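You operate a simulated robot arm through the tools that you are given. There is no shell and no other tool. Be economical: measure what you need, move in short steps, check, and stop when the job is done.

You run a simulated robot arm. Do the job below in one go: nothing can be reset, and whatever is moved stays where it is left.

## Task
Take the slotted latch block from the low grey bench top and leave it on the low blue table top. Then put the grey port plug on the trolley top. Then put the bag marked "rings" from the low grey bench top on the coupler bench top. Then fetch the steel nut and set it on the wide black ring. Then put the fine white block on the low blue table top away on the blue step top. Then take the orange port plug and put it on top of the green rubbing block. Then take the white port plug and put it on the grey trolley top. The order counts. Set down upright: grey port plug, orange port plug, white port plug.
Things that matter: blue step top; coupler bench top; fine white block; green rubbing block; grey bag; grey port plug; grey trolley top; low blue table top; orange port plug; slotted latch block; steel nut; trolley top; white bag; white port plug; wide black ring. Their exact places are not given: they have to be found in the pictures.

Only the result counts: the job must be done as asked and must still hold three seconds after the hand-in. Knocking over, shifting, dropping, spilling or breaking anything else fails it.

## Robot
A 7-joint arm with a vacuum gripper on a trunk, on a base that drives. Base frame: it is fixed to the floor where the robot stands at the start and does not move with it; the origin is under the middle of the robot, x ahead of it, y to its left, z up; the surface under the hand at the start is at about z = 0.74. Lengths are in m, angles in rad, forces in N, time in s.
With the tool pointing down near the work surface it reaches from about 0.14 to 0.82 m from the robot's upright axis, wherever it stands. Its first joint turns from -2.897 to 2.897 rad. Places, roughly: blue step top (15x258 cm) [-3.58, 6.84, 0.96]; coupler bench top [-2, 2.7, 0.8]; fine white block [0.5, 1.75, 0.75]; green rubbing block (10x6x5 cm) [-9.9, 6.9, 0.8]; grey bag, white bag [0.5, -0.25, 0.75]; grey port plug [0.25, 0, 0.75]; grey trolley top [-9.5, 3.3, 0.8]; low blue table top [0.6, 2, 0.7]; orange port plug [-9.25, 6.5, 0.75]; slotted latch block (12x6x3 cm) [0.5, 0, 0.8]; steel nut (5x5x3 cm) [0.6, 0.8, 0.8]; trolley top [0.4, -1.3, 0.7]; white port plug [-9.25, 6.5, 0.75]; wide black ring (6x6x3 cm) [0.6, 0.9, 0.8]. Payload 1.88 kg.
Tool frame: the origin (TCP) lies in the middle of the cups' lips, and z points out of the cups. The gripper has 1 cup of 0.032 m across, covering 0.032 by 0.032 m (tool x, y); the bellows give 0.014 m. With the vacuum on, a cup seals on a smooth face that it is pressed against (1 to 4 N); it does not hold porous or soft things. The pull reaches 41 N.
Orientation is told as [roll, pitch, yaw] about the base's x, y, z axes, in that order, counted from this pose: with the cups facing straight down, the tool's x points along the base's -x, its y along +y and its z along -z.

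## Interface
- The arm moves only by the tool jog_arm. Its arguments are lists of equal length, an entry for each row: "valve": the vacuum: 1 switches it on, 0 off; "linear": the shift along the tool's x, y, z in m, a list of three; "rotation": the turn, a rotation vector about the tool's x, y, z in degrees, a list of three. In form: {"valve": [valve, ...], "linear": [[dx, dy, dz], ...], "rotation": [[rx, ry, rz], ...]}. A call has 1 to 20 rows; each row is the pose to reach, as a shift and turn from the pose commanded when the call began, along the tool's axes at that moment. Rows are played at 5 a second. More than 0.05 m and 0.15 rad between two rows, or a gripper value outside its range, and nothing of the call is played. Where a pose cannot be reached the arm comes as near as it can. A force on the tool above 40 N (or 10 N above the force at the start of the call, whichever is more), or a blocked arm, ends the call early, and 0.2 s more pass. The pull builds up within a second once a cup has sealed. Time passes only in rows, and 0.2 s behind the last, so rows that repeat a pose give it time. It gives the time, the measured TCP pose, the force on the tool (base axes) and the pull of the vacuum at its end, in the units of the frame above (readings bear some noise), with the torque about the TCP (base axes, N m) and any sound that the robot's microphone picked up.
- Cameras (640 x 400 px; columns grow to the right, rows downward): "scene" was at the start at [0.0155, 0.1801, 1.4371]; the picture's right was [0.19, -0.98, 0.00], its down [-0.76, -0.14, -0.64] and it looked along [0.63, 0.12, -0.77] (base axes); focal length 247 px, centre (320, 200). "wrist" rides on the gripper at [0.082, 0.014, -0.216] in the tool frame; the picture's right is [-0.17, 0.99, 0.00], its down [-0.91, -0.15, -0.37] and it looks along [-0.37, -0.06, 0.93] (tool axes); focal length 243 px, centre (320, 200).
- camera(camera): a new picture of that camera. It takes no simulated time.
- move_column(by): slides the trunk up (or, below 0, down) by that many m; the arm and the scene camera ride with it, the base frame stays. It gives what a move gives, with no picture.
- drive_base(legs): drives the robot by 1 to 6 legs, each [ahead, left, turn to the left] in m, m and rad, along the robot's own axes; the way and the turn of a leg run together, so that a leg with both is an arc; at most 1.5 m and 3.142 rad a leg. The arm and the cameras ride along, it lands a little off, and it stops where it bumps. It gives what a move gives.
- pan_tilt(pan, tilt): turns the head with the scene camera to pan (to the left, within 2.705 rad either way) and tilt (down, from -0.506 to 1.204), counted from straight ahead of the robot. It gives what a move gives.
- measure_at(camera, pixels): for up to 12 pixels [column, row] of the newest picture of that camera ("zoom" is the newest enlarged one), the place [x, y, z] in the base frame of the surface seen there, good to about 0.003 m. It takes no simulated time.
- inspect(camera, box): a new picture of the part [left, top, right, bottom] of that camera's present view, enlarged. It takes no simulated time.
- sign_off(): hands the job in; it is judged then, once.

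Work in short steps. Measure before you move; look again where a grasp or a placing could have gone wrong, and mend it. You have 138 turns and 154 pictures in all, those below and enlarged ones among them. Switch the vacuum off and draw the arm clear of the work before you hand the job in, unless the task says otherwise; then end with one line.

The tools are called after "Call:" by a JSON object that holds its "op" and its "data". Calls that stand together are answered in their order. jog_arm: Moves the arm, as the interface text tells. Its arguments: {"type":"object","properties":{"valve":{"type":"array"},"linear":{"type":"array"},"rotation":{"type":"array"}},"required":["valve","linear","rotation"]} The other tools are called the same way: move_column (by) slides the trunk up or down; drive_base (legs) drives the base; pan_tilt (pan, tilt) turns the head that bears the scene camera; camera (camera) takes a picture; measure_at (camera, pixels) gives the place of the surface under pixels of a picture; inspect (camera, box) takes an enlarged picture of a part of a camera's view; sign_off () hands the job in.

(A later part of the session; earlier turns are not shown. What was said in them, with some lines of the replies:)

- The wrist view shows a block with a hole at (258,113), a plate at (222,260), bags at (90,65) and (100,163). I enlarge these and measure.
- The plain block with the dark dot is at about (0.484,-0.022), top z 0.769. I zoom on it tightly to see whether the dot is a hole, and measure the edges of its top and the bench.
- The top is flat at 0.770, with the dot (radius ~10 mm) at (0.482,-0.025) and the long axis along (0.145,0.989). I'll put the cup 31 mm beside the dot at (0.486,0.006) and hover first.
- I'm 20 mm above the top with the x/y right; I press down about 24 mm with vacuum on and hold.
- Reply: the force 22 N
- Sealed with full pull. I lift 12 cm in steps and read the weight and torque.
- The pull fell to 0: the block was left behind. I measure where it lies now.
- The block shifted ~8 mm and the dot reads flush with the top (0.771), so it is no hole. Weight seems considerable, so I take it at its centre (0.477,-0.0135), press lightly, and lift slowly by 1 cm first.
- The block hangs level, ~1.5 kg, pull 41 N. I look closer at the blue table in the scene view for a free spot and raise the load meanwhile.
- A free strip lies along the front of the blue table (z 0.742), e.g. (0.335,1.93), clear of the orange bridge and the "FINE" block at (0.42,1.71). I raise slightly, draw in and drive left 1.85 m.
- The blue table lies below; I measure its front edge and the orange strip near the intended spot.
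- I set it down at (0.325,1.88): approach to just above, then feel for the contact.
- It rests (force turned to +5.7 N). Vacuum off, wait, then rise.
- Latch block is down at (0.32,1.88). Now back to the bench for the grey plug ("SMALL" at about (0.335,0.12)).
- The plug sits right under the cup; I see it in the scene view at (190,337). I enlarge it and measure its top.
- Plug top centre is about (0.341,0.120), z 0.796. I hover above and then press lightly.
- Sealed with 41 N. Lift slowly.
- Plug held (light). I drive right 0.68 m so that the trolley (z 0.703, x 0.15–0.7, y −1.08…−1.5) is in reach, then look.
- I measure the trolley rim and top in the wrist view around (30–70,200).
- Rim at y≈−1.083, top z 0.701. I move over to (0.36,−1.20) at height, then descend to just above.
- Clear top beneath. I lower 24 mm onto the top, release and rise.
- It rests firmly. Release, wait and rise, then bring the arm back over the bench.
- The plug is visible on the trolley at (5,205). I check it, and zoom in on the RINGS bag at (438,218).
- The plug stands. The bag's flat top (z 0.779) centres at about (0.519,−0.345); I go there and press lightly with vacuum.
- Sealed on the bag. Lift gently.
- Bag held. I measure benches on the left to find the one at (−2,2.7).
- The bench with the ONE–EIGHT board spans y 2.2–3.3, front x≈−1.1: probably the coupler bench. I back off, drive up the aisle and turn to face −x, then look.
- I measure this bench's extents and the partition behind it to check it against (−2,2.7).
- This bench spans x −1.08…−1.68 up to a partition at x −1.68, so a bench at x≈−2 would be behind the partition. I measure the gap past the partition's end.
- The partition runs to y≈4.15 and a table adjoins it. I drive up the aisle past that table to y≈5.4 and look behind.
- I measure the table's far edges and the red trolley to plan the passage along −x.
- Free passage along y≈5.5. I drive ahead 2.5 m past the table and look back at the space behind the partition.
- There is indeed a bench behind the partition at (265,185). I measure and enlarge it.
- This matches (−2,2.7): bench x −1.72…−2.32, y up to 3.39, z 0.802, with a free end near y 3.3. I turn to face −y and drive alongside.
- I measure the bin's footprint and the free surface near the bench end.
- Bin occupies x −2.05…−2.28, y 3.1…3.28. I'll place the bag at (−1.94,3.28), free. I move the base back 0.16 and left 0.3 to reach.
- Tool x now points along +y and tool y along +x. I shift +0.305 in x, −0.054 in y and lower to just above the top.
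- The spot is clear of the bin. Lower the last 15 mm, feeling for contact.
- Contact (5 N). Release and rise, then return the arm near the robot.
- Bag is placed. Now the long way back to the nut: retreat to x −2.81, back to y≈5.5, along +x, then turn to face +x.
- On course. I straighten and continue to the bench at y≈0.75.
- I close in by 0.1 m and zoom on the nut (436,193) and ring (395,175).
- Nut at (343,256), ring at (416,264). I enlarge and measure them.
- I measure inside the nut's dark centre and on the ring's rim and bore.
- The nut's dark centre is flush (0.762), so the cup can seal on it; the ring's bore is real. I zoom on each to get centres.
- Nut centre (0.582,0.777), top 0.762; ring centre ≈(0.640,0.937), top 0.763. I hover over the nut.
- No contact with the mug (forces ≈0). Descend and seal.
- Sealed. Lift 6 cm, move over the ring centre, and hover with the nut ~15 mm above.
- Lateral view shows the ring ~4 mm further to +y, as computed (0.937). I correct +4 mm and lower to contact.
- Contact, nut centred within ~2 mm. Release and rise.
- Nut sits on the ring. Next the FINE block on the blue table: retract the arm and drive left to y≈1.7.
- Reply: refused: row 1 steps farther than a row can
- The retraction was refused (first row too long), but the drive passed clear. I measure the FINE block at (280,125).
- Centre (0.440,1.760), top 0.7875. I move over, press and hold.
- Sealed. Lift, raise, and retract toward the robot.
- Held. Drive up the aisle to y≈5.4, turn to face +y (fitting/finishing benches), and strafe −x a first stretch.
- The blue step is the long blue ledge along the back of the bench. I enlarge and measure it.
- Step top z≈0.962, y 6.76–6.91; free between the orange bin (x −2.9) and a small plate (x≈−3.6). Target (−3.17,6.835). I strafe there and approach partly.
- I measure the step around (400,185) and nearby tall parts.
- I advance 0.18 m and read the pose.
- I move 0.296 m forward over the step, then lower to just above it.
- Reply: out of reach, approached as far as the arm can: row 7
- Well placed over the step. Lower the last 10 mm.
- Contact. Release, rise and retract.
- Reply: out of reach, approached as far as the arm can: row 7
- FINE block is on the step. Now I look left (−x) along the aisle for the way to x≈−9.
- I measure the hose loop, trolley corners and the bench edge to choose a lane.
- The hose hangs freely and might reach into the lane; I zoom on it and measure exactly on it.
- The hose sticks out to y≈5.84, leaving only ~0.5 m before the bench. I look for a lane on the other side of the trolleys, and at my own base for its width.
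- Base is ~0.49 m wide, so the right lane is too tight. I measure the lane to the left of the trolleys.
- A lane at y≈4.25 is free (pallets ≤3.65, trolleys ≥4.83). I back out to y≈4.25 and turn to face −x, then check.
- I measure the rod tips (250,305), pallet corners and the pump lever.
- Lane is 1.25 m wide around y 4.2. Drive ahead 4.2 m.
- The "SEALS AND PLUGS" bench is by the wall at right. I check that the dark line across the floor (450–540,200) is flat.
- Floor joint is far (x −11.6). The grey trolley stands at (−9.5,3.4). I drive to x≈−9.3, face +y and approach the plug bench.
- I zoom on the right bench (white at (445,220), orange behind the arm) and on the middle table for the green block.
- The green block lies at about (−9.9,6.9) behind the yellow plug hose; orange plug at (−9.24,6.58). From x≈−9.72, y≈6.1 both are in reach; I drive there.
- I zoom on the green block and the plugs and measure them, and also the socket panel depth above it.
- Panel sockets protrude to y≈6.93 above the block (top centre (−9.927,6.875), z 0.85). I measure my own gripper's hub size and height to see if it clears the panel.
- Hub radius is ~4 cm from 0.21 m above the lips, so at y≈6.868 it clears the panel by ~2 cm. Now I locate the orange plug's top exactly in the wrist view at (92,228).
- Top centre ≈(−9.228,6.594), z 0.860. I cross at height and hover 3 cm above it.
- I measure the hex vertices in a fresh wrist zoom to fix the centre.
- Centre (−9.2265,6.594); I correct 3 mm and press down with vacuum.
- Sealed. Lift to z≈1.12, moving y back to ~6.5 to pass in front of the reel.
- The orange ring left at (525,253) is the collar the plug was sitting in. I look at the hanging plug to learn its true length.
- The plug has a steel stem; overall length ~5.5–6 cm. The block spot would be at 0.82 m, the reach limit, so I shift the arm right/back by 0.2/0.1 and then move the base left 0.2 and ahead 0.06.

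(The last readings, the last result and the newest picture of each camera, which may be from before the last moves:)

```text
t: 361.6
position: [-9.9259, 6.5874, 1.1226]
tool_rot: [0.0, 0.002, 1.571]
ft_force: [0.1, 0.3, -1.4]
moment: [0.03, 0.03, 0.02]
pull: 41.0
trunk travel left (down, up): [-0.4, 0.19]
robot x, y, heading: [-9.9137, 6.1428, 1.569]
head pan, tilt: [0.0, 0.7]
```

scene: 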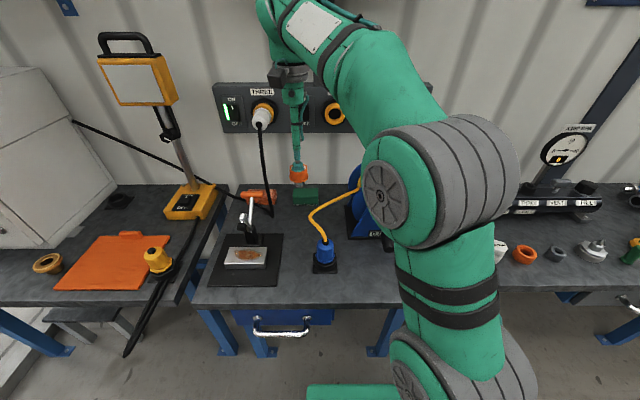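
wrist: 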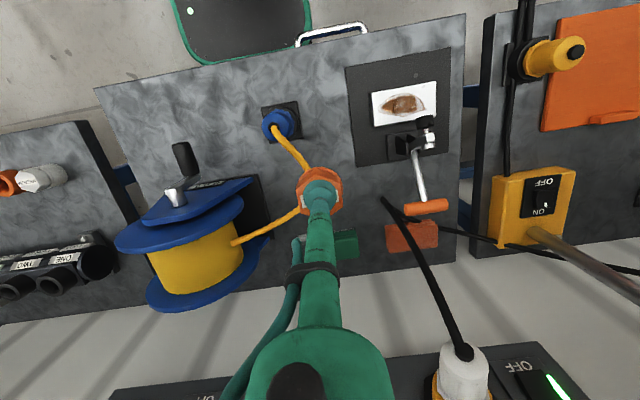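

Reach is now 0.73 m. I go forward at z≈1.05 to above the block, then look before lowering.

Call:
{"op": "jog_arm", "data": {"valve": [1, 1, 1, 1, 1, 1, 1, 1, 1], "linear": [[0, 0, 0.04], [-0.03, 0, 0.07], [-0.075, 0, 0.07], [-0.12, 0, 0.07], [-0.165, 0, 0.07], [-0.21, 0, 0.07], [-0.25, 0, 0.07], [-0.286, 0, 0.075], [-0.286, 0, 0.1]], "rotation": [[0, 0, 0], [0, 0, 0], [0, 0, 0], [0, 0, 0], [0, 0, 0], [0, 0, 0], [0, 0, 0], [0, 0, 0], [0, 0, 0]]}}

Call:
{"op": "camera", "data": {"camera": "scene"}}

Call:
{"op": "camera", "data": {"camera": "wrist"}}

```text
t: 363.6
position: [-9.9272, 6.8736, 1.0264]
tool_rot: [-0.001, -0.004, 1.569]
ft_force: [-0.3, -0.9, 0.1]
moment: [0.15, -0.02, -0.01]
pull: 40.6
trunk travel left (down, up): [-0.4, 0.19]
robot x, y, heading: [-9.9078, 6.1466, 1.565]
head pan, tilt: [0.0, 0.7]
```

```text
65 pictures are left
```

scene: 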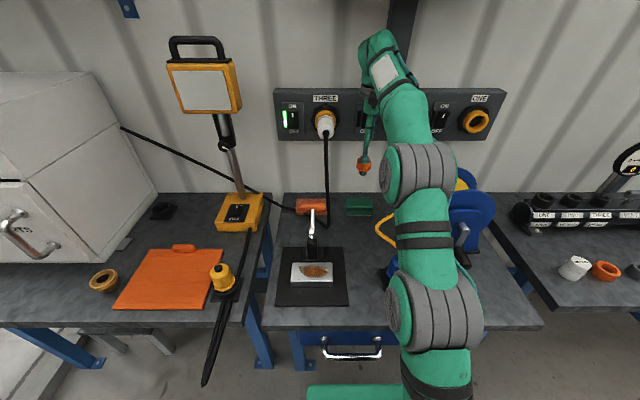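

```text
64 pictures are left
```

wrist: 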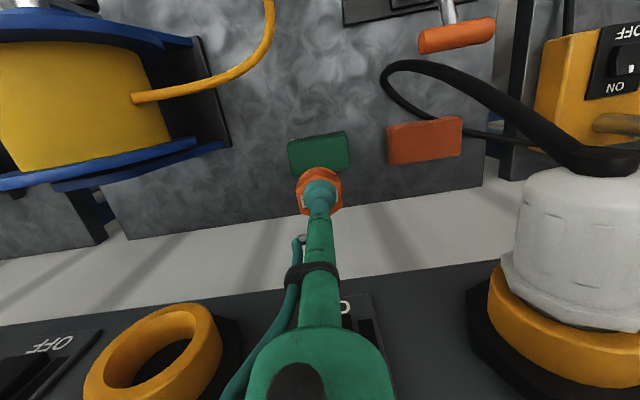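

Clear. I lower to z≈0.925 and check forces for any contact with the panel.

Call:
{"op": "jog_arm", "data": {"valve": [1, 1, 1, 1, 1], "linear": [[0, 0, 0.03], [0, 0, 0.06], [0, 0, 0.085], [0, 0, 0.1], [0, 0, 0.1]], "rotation": [[0, 0, 0], [0, 0, 0], [0, 0, 0], [0, 0, 0], [0, 0, 0]]}}

Call:
{"op": "inspect", "data": {"camera": "scene", "box": [316, 140, 412, 220]}}

Call:
{"op": "inspect", "data": {"camera": "wrist", "box": [256, 110, 384, 210]}}

```text
t: 364.8
position: [-9.9262, 6.8732, 0.9244]
tool_rot: [0.0, 0.001, 1.568]
ft_force: [0.1, 1.2, -1.5]
moment: [-0.04, 0.0, 0.01]
pull: 40.6
trunk travel left (down, up): [-0.4, 0.19]
robot x, y, heading: [-9.9118, 6.1453, 1.572]
head pan, tilt: [0.0, 0.7]
```

```text
5.00 times, centred on (364, 180) of scene
```

zoom: 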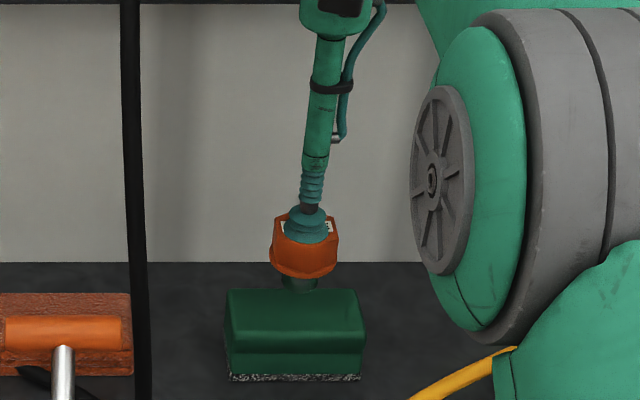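

```text
4.00 times, centred on (320, 160) of wrist
```

zoom: 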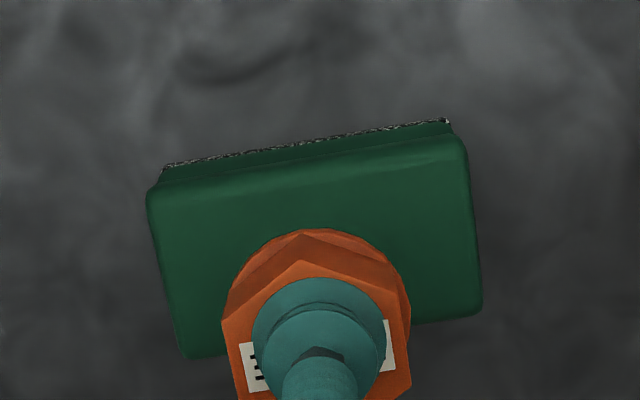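

Aligned. Lower slowly until contact.

Call:
{"op": "jog_arm", "data": {"valve": [1, 1, 1, 1], "linear": [[0, 0, 0.005], [0, 0, 0.01], [0, 0, 0.013], [0, 0, 0.013]], "rotation": [[0, 0, 0], [0, 0, 0], [0, 0, 0], [0, 0, 0]]}}

Call:
{"op": "inspect", "data": {"camera": "scene", "box": [336, 170, 384, 220]}}

```text
t: 365.8
position: [-9.9254, 6.8728, 0.9101]
tool_rot: [-0.001, 0.002, 1.567]
ft_force: [-0.6, -0.6, -0.8]
moment: [-0.02, -0.03, 0.03]
pull: 41.1
trunk travel left (down, up): [-0.4, 0.19]
robot x, y, heading: [-9.91, 6.1457, 1.569]
head pan, tilt: [0.0, 0.7]
```

```text
8.00 times, centred on (360, 195) of scene
```

zoom: 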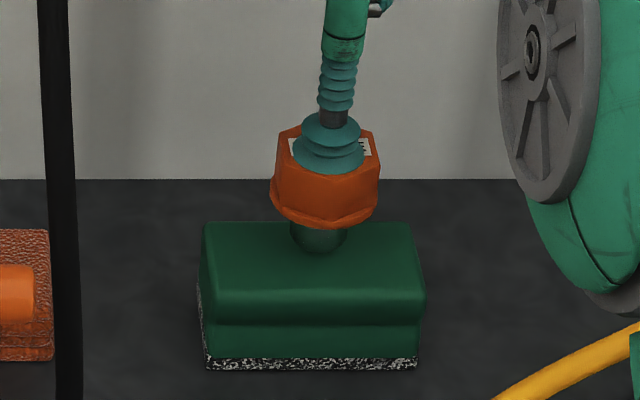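

No contact yet. Continue down in small steps.

Call:
{"op": "jog_arm", "data": {"valve": [1, 1, 1, 1], "linear": [[0, 0, 0.003], [0, 0, 0.005], [0, 0, 0.007], [0, 0, 0.007]], "rotation": [[0, 0, 0], [0, 0, 0], [0, 0, 0], [0, 0, 0]]}}

```text
t: 366.8
position: [-9.9261, 6.8735, 0.9012]
tool_rot: [-0.001, -0.001, 1.57]
ft_force: [-0.4, -1.3, 0.6]
moment: [-0.01, 0.04, 0.03]
pull: 40.8
trunk travel left (down, up): [-0.4, 0.19]
robot x, y, heading: [-9.9109, 6.1429, 1.567]
head pan, tilt: [0.0, 0.7]
```

Call:
{"op": "jog_arm", "data": {"valve": [1, 1, 1, 1], "linear": [[0, 0, 0.002], [0, 0, 0.004], [0, 0, 0.005], [0, 0, 0.005]], "rotation": [[0, 0, 0], [0, 0, 0], [0, 0, 0], [0, 0, 0]]}}

Call:
{"op": "inspect", "data": {"camera": "scene", "box": [336, 170, 384, 220]}}

```text
t: 367.8
position: [-9.9267, 6.874, 0.8996]
tool_rot: [-0.001, -0.003, 1.57]
ft_force: [-4.8, 0.1, 17.2]
moment: [0.07, 0.17, 0.04]
pull: 40.5
trunk travel left (down, up): [-0.4, 0.19]
robot x, y, heading: [-9.9099, 6.1445, 1.571]
head pan, tilt: [0.0, 0.7]
```

```text
8.00 times, centred on (360, 195) of scene
```

zoom: 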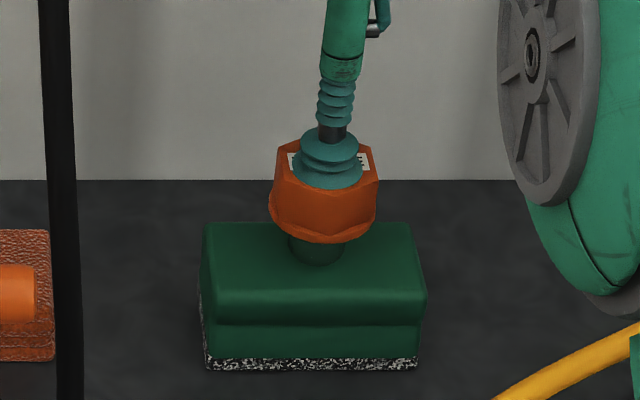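

Firm contact, stem centred on the block's top. I ease up 2 mm, release, and rise.

Call:
{"op": "jog_arm", "data": {"valve": [1, 0, 0, 0, 0, 0, 0, 0, 0, 0, 0, 0], "linear": [[0, 0, -0.003], [0, 0, -0.003], [0, 0, -0.003], [0, 0, -0.003], [0, 0, -0.003], [0, 0, -0.003], [0, 0, -0.008], [0, 0, -0.018], [0, 0, -0.04], [0, 0, -0.07], [0, 0, -0.11], [0, 0, -0.14]], "rotation": [[0, 0, 0], [0, 0, 0], [0, 0, 0], [0, 0, 0], [0, 0, 0], [0, 0, 0], [0, 0, 0], [0, 0, 0], [0, 0, 0], [0, 0, 0], [0, 0, 0], [0, 0, 0]]}}

Call:
{"op": "inspect", "data": {"camera": "scene", "box": [336, 170, 384, 220]}}

```text
t: 370.4
position: [-9.9243, 6.8732, 1.0399]
tool_rot: [0.001, 0.002, 1.571]
ft_force: [-0.2, -0.3, -0.1]
moment: [0.01, 0.04, 0.0]
pull: 0.1
trunk travel left (down, up): [-0.4, 0.19]
robot x, y, heading: [-9.9065, 6.1432, 1.568]
head pan, tilt: [0.0, 0.7]
```

```text
8.00 times, centred on (360, 195) of scene
```

zoom: 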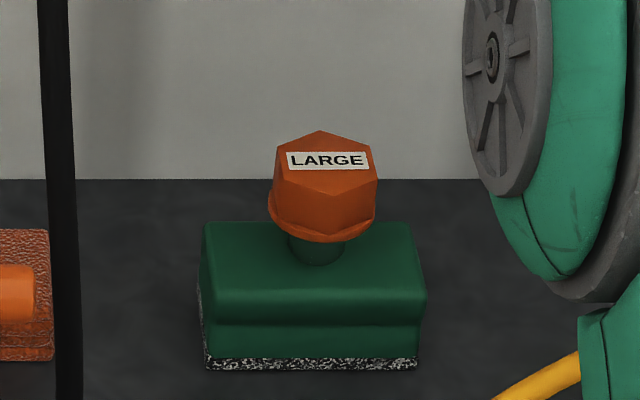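

The orange plug stands upright on the green block. I retract the arm and drive right to reach the white plug.

Call:
{"op": "jog_arm", "data": {"valve": [0, 0, 0, 0, 0, 0, 0, 0], "linear": [[0.0, 0, -0.03], [0.04, 0, -0.05], [0.085, 0, -0.06], [0.13, 0, -0.07], [0.175, 0, -0.07], [0.22, 0, -0.07], [0.265, 0, -0.07], [0.31, 0, -0.07]], "rotation": [[0, 0, 0], [0, 0, 0], [0, 0, 0], [0, 0, 0], [0, 0, 0], [0, 0, 0], [0, 0, 0], [0, 0, 0]]}}

Call:
{"op": "drive_base", "data": {"legs": [[-0.1, 0, 0], [0, -0.5, 0]]}}

Call:
{"op": "camera", "data": {"camera": "wrist"}}

```text
t: 372.2
position: [-9.9296, 6.5648, 1.1054]
tool_rot: [-0.001, 0.002, 1.569]
ft_force: [0.6, 1.2, -0.2]
moment: [-0.05, -0.02, 0.01]
pull: 0.0
trunk travel left (down, up): [-0.4, 0.19]
robot x, y, heading: [-9.9081, 6.1452, 1.568]
head pan, tilt: [0.0, 0.7]
```

```text
t: 375.9
position: [-9.4327, 6.4631, 1.1064]
tool_rot: [0.0, 0.004, 1.566]
ft_force: [0.4, 0.6, 0.7]
moment: [0.01, -0.03, 0.02]
pull: 0.0
trunk travel left (down, up): [-0.4, 0.19]
robot x, y, heading: [-9.4133, 6.0463, 1.563]
head pan, tilt: [0.0, 0.7]
```

```text
58 pictures are left
```

wrist: 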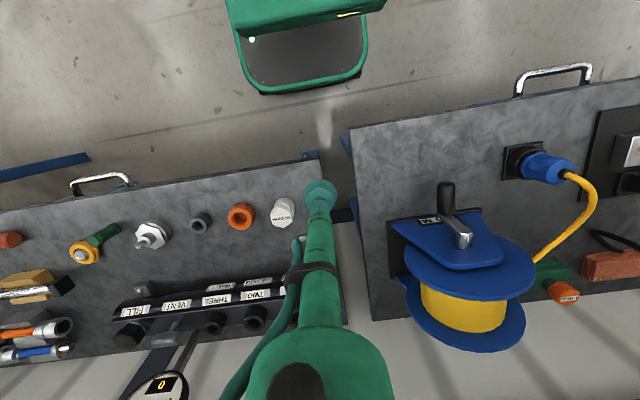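

White plug at (283,212). I zoom and measure its hex top.

Call:
{"op": "inspect", "data": {"camera": "wrist", "box": [251, 190, 315, 230]}}

Call:
{"op": "measure_at", "data": {"camera": "zoom", "pixels": [[290, 240], [310, 220], [210, 230], [240, 160], [330, 150], [400, 200], [380, 280], [300, 310], [310, 270], [300, 180]]}}

```text
10.00 times, centred on (283, 210) of wrist
```

zoom: 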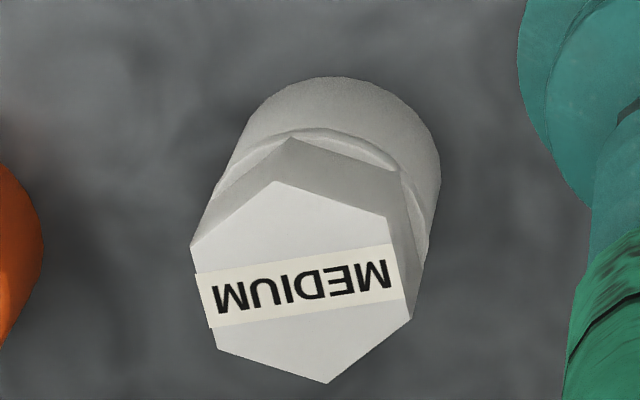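

```text
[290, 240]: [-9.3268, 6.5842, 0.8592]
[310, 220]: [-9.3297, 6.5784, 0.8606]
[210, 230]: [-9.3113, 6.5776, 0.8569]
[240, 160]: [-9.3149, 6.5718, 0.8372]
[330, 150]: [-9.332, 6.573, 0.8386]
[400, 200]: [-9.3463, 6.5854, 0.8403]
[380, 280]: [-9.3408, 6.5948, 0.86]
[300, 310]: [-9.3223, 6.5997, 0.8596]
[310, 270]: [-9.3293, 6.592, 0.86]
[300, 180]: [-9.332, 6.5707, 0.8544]
```

Hex centre ≈(−9.327,6.594), z 0.860. I hover above at 0.888.

Call:
{"op": "jog_arm", "data": {"valve": [0, 0, 0, 0, 0, 0, 0, 0, 0, 0], "linear": [[-0.035, -0.03, 0], [-0.07, -0.06, 0], [-0.105, -0.09, 0], [-0.1315, -0.105, 0.02], [-0.1315, -0.105, 0.06], [-0.1315, -0.105, 0.105], [-0.1315, -0.105, 0.15], [-0.1315, -0.105, 0.19], [-0.1315, -0.105, 0.215], [-0.1315, -0.105, 0.215]], "rotation": [[0, 0, 0], [0, 0, 0], [0, 0, 0], [0, 0, 0], [0, 0, 0], [0, 0, 0], [0, 0, 0], [0, 0, 0], [0, 0, 0], [0, 0, 0]]}}

Call:
{"op": "inspect", "data": {"camera": "wrist", "box": [272, 145, 368, 205]}}

Call:
{"op": "measure_at", "data": {"camera": "zoom", "pixels": [[200, 300], [240, 200], [300, 180], [400, 220], [180, 240], [270, 140], [400, 190]]}}

```text
t: 378.1
position: [-9.3251, 6.5972, 0.8896]
tool_rot: [0.0, -0.002, 1.566]
ft_force: [-0.5, -0.3, 0.5]
moment: [-0.01, 0.02, -0.03]
pull: 0.1
trunk travel left (down, up): [-0.4, 0.19]
robot x, y, heading: [-9.4162, 6.0435, 1.567]
head pan, tilt: [0.0, 0.7]
```

```text
6.67 times, centred on (320, 175) of wrist
```

zoom: 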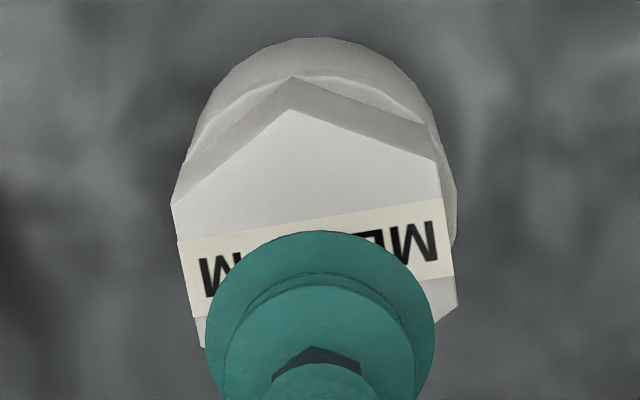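

```text
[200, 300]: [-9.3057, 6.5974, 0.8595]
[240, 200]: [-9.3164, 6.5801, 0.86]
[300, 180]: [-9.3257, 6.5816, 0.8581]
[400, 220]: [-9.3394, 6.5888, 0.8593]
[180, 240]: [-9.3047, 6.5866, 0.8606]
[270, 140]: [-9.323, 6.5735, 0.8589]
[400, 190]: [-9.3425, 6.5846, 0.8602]
```

Centre confirmed (−9.327,6.594). Descend with small correction and seal.

Call:
{"op": "jog_arm", "data": {"valve": [0, 1, 1, 1, 1, 1, 1, 1, 1, 1], "linear": [[0.0015, 0.001, 0.01], [0.0015, 0.001, 0.022], [0.0015, 0.001, 0.028], [0.0015, 0.001, 0.031], [0.0015, 0.001, 0.033], [0.0015, 0.001, 0.033], [0.0015, 0.001, 0.033], [0.0015, 0.001, 0.033], [0.0015, 0.001, 0.033], [0.0015, 0.001, 0.033]], "rotation": [[0, 0, 0], [0, 0, 0], [0, 0, 0], [0, 0, 0], [0, 0, 0], [0, 0, 0], [0, 0, 0], [0, 0, 0], [0, 0, 0], [0, 0, 0]]}}

```text
t: 380.3
position: [-9.3276, 6.5942, 0.8564]
tool_rot: [0.0, 0.0, 1.566]
ft_force: [-4.5, 4.1, 6.7]
moment: [0.04, -0.04, 0.01]
pull: 40.5
trunk travel left (down, up): [-0.4, 0.19]
robot x, y, heading: [-9.4159, 6.0441, 1.568]
head pan, tilt: [0.0, 0.7]
```

Sealed. Lift straight up and retract.

Call:
{"op": "jog_arm", "data": {"valve": [1, 1, 1, 1, 1, 1, 1, 1, 1, 1, 1, 1], "linear": [[0, 0, -0.005], [0, 0, -0.015], [0, 0, -0.035], [0, 0, -0.06], [0, 0, -0.1], [0, 0, -0.14], [0, 0, -0.18], [0.02, 0, -0.22], [0.06, 0.02, -0.25], [0.1, 0.04, -0.25], [0.14, 0.06, -0.25], [0.17, 0.08, -0.25]], "rotation": [[0, 0, 0], [0, 0, 0], [0, 0, 0], [0, 0, 0], [0, 0, 0], [0, 0, 0], [0, 0, 0], [0, 0, 0], [0, 0, 0], [0, 0, 0], [0, 0, 0], [0, 0, 0]]}}

Call:
{"op": "camera", "data": {"camera": "scene"}}

```text
refused: row 9 steps farther than a row can; nothing moved
```

```text
55 pictures are left
```

scene: 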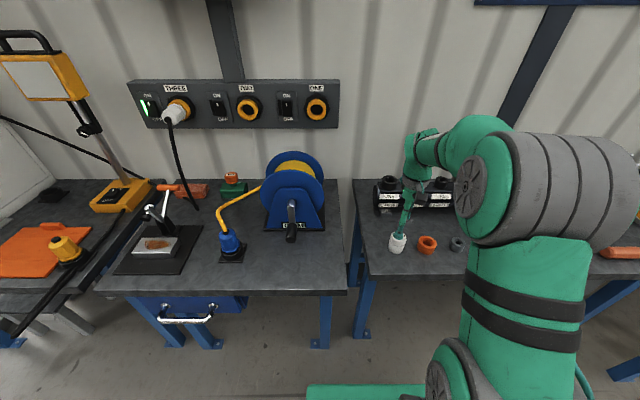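

A row step was a hair too long; I repeat with shorter steps.

Call:
{"op": "jog_arm", "data": {"valve": [1, 1, 1, 1, 1, 1, 1, 1, 1, 1, 1, 1, 1], "linear": [[0, 0, -0.005], [0, 0, -0.015], [0, 0, -0.035], [0, 0, -0.06], [0, 0, -0.1], [0, 0, -0.14], [0, 0, -0.18], [0, 0, -0.22], [0.03, 0.01, -0.25], [0.06, 0.03, -0.25], [0.1, 0.05, -0.25], [0.135, 0.07, -0.25], [0.17, 0.08, -0.25]], "rotation": [[0, 0, 0], [0, 0, 0], [0, 0, 0], [0, 0, 0], [0, 0, 0], [0, 0, 0], [0, 0, 0], [0, 0, 0], [0, 0, 0], [0, 0, 0], [0, 0, 0], [0, 0, 0], [0, 0, 0]]}}

Call:
{"op": "camera", "data": {"camera": "scene"}}

```text
t: 383.1
position: [-9.4083, 6.4264, 1.1109]
tool_rot: [0.001, 0.002, 1.564]
ft_force: [-0.5, 0.2, -1.9]
moment: [-0.04, -0.03, 0.01]
pull: 40.5
trunk travel left (down, up): [-0.4, 0.19]
robot x, y, heading: [-9.4117, 6.0438, 1.566]
head pan, tilt: [0.0, 0.7]
```

```text
54 pictures are left
```

scene: 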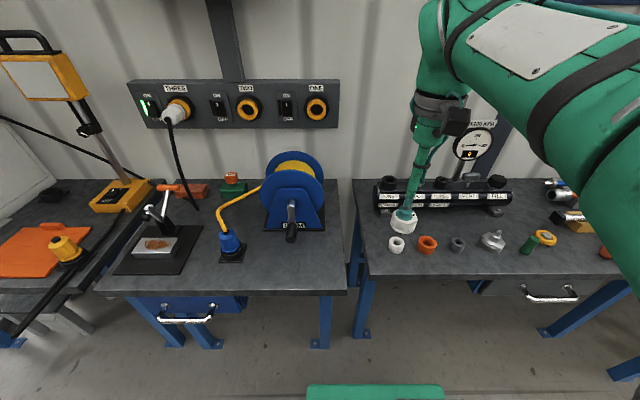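

White plug is out, collar left behind. I back to y≈4.8, turn round to face −y and look at the grey trolley.

Call:
{"op": "drive_base", "data": {"legs": [[-1.15, 0, 0], [0, 0, 3.14]]}}

Call:
{"op": "pan_tilt", "data": {"pan": 0.15, "tilt": 0.55}}

Call:
{"op": "camera", "data": {"camera": "scene"}}

```text
t: 396.2
position: [-9.476, 4.5127, 1.1092]
tool_rot: [0.0, 0.002, -1.647]
ft_force: [0.2, 0.0, -0.6]
moment: [0.01, 0.02, 0.04]
pull: 40.5
trunk travel left (down, up): [-0.4, 0.19]
robot x, y, heading: [-9.445, 4.8961, -1.651]
head pan, tilt: [0.0, 0.7]
```

```text
t: 396.9
position: [-9.4769, 4.5124, 1.1091]
tool_rot: [0.0, 0.002, -1.649]
ft_force: [-0.5, 0.2, -1.6]
moment: [-0.02, 0.01, -0.01]
pull: 40.6
trunk travel left (down, up): [-0.4, 0.19]
robot x, y, heading: [-9.4404, 4.8938, -1.65]
head pan, tilt: [0.15, 0.55]
```

```text
53 pictures are left
```

scene: 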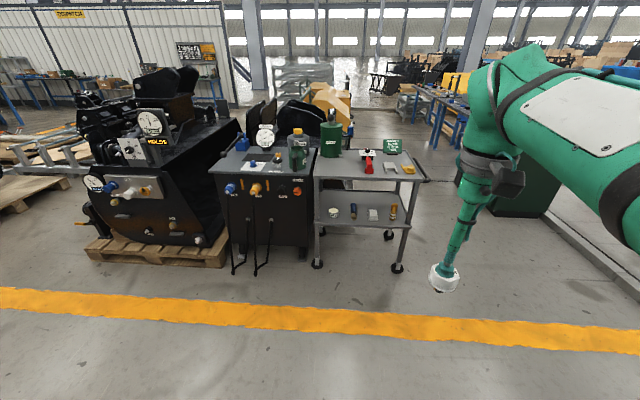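

Now I enlarge the grey trolley and measure its top and the items on it.

Call:
{"op": "inspect", "data": {"camera": "scene", "box": [290, 110, 440, 204]}}

Call:
{"op": "measure_at", "data": {"camera": "scene", "pixels": [[318, 175], [415, 178], [325, 165], [345, 172], [350, 160], [385, 170], [408, 165], [330, 135], [368, 165], [400, 160], [400, 175], [340, 165]]}}

```text
4.26 times, centred on (365, 157) of scene
```

zoom: 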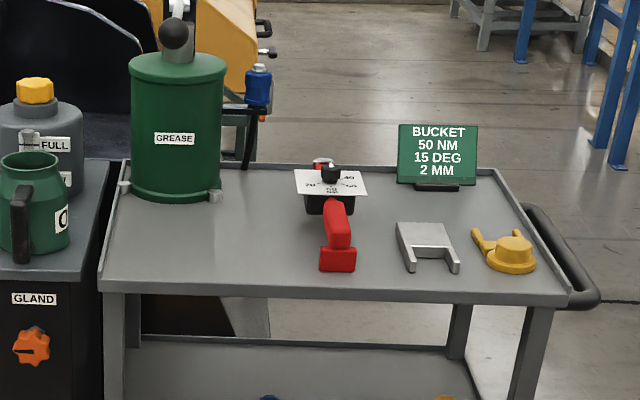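

```text
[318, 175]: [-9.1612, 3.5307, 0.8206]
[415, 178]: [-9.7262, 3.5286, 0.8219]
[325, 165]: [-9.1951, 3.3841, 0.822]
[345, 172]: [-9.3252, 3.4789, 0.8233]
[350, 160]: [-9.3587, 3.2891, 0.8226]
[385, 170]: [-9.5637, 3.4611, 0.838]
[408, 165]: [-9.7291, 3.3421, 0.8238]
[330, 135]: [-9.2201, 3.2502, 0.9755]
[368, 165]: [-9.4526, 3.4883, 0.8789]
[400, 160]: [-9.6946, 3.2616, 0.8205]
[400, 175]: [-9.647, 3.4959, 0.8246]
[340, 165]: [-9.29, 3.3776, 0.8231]
```

Top z 0.822; free area around (−9.30,3.43), between the grease can and the red wrench. I straighten, shift left 0.1 and drive ahead 0.83.

Call:
{"op": "drive_base", "data": {"legs": [[0, 0, 0.08], [0, 0.1, 0], [0.83, 0, 0]]}}

Call:
{"op": "camera", "data": {"camera": "wrist"}}

```text
t: 402.5
position: [-9.3442, 3.6913, 1.1091]
tool_rot: [0.001, 0.002, -1.564]
ft_force: [-0.4, -0.3, -1.4]
moment: [-0.01, 0.02, -0.02]
pull: 40.8
trunk travel left (down, up): [-0.4, 0.19]
robot x, y, heading: [-9.3428, 4.0735, -1.564]
head pan, tilt: [0.15, 0.55]
```

```text
51 pictures are left
```

wrist: 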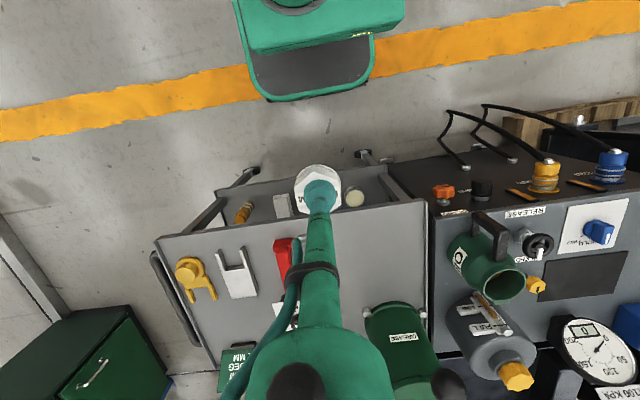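

I measure the free surface at about (375,240) in the wrist view and the objects around it.

Call:
{"op": "measure_at", "data": {"camera": "wrist", "pixels": [[375, 215], [375, 240], [400, 260], [350, 250], [425, 210], [290, 240], [375, 300], [400, 300], [410, 240], [350, 210], [375, 275], [445, 240]]}}

```text
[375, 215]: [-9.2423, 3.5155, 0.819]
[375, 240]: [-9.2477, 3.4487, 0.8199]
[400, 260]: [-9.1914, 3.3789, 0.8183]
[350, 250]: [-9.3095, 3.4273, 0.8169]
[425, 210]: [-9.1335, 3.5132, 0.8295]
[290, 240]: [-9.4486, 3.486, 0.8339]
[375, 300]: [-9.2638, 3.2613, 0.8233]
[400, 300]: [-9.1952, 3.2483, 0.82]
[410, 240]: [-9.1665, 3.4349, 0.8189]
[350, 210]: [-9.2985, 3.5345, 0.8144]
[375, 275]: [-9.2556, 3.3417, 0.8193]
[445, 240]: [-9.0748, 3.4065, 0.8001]
```

Top z≈0.819. I go to (−9.29,3.42) at height and lower to z≈0.89.

Call:
{"op": "jog_arm", "data": {"valve": [1, 1, 1, 1, 1, 1, 1, 1, 1, 1, 1, 1, 1, 1], "linear": [[-0.04, 0.01, 0], [-0.085, 0.02, 0], [-0.13, 0.03, 0], [-0.175, 0.04, 0], [-0.22, 0.05, 0], [-0.26, 0.052, 0], [-0.271, 0.052, 0.02], [-0.271, 0.052, 0.06], [-0.271, 0.052, 0.1], [-0.271, 0.052, 0.14], [-0.271, 0.052, 0.175], [-0.271, 0.052, 0.2], [-0.271, 0.052, 0.218], [-0.271, 0.052, 0.218]], "rotation": [[0, 0, 0], [0, 0, 0], [0, 0, 0], [0, 0, 0], [0, 0, 0], [0, 0, 0], [0, 0, 0], [0, 0, 0], [0, 0, 0], [0, 0, 0], [0, 0, 0], [0, 0, 0], [0, 0, 0], [0, 0, 0]]}}

Call:
{"op": "camera", "data": {"camera": "wrist"}}

```text
t: 405.5
position: [-9.2921, 3.4209, 0.892]
tool_rot: [0.0, 0.003, -1.567]
ft_force: [0.1, -0.3, -1.2]
moment: [-0.05, 0.01, -0.01]
pull: 40.8
trunk travel left (down, up): [-0.4, 0.19]
robot x, y, heading: [-9.3432, 4.0776, -1.566]
head pan, tilt: [0.15, 0.55]
```

```text
50 pictures are left
```

wrist: 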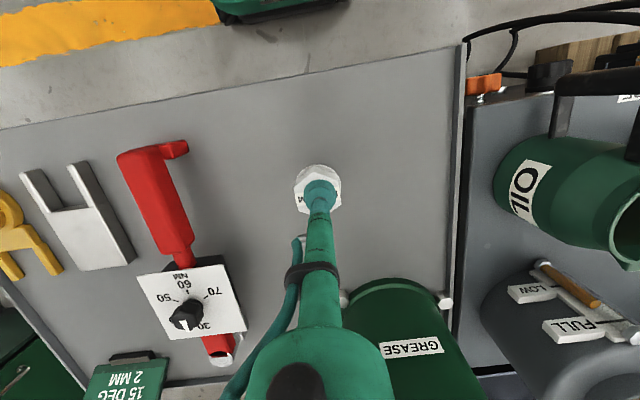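

Clear surroundings. Lower slowly toward z≈0.868.

Call:
{"op": "jog_arm", "data": {"valve": [1, 1, 1, 1, 1, 1], "linear": [[0, 0, 0.006], [0, 0, 0.012], [0, 0, 0.016], [0, 0, 0.019], [0, 0, 0.021], [0, 0, 0.021]], "rotation": [[0, 0, 0], [0, 0, 0], [0, 0, 0], [0, 0, 0], [0, 0, 0], [0, 0, 0]]}}

```text
t: 406.9
position: [-9.2919, 3.4208, 0.8717]
tool_rot: [0.0, -0.003, -1.564]
ft_force: [1.8, 2.6, 15.6]
moment: [0.12, -0.02, -0.03]
pull: 40.7
trunk travel left (down, up): [-0.4, 0.19]
robot x, y, heading: [-9.3401, 4.0734, -1.566]
head pan, tilt: [0.15, 0.55]
```

It rests (15.6 N). I ease up 3 mm, release, wait, and rise clear.

Call:
{"op": "jog_arm", "data": {"valve": [1, 0, 0, 0, 0, 0, 0, 0, 0, 0, 0, 0, 0, 0, 0, 0], "linear": [[0, 0, -0.003], [0, 0, -0.003], [0, 0, -0.003], [0, 0, -0.003], [0, 0, -0.003], [0, 0, -0.003], [0, 0, -0.008], [0, 0, -0.018], [0, 0, -0.04], [0, 0, -0.08], [0, 0, -0.12], [0, 0, -0.16], [0, 0, -0.2], [0.045, 0, -0.22], [0.09, 0, -0.22], [0.135, 0, -0.22]], "rotation": [[0, 0, 0], [0, 0, 0], [0, 0, 0], [0, 0, 0], [0, 0, 0], [0, 0, 0], [0, 0, 0], [0, 0, 0], [0, 0, 0], [0, 0, 0], [0, 0, 0], [0, 0, 0], [0, 0, 0], [0, 0, 0], [0, 0, 0], [0, 0, 0]]}}

Call:
{"op": "camera", "data": {"camera": "wrist"}}

Call:
{"op": "camera", "data": {"camera": "scene"}}

```text
t: 410.3
position: [-9.2879, 3.5553, 1.0964]
tool_rot: [0.0, 0.0, -1.565]
ft_force: [-0.9, -0.6, 0.6]
moment: [0.05, -0.01, 0.03]
pull: 0.0
trunk travel left (down, up): [-0.4, 0.19]
robot x, y, heading: [-9.3414, 4.0764, -1.563]
head pan, tilt: [0.15, 0.55]
```

```text
49 pictures are left
```

wrist: 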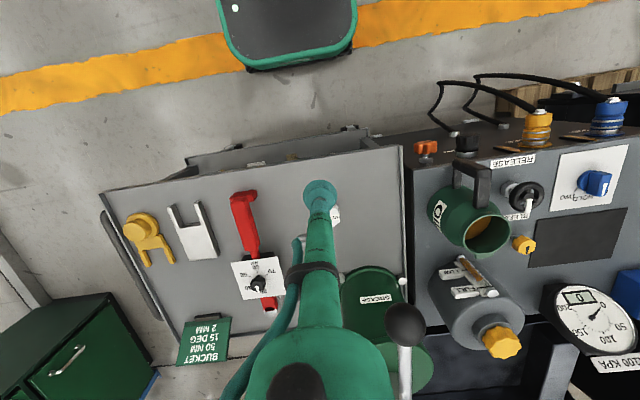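

```text
48 pictures are left
```

scene: 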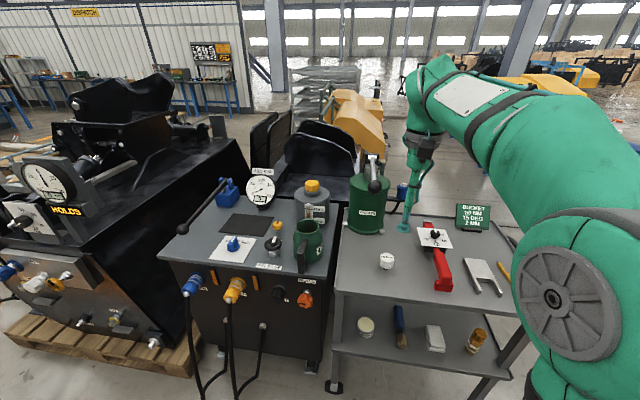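

The plug stands at (387,260); I check that it is upright.

Call:
{"op": "inspect", "data": {"camera": "scene", "box": [355, 240, 419, 280]}}

Call:
{"op": "drive_base", "data": {"legs": [[-0.3, 0, 0]]}}

```text
10.00 times, centred on (387, 260) of scene
```

zoom: 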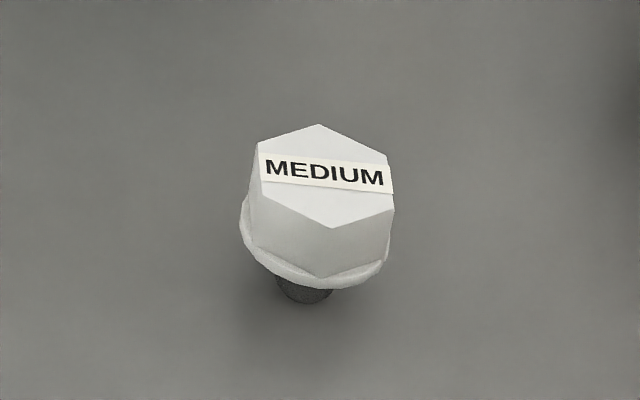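

```text
t: 412.3
position: [-9.2884, 3.853, 1.0969]
tool_rot: [0.0, 0.002, -1.56]
ft_force: [0.4, 0.5, 0.4]
moment: [0.0, 0.02, 0.03]
pull: 0.0
trunk travel left (down, up): [-0.4, 0.19]
robot x, y, heading: [-9.3426, 4.37, -1.563]
head pan, tilt: [0.15, 0.55]
```

The white plug stands upright, the vacuum is off and the arm is clear. I hand in.

Call:
{"op": "sign_off", "data": {}}

```text
The job is handed in.
```

All seven moves are done in the order asked and the job is handed in. My first try at lifting the slotted latch block failed and shifted it about 8 mm on the bench before I picked it up cleanly. After each placement the pictures showed the piece where I set it, with the grey, orange and white port plugs standing upright.
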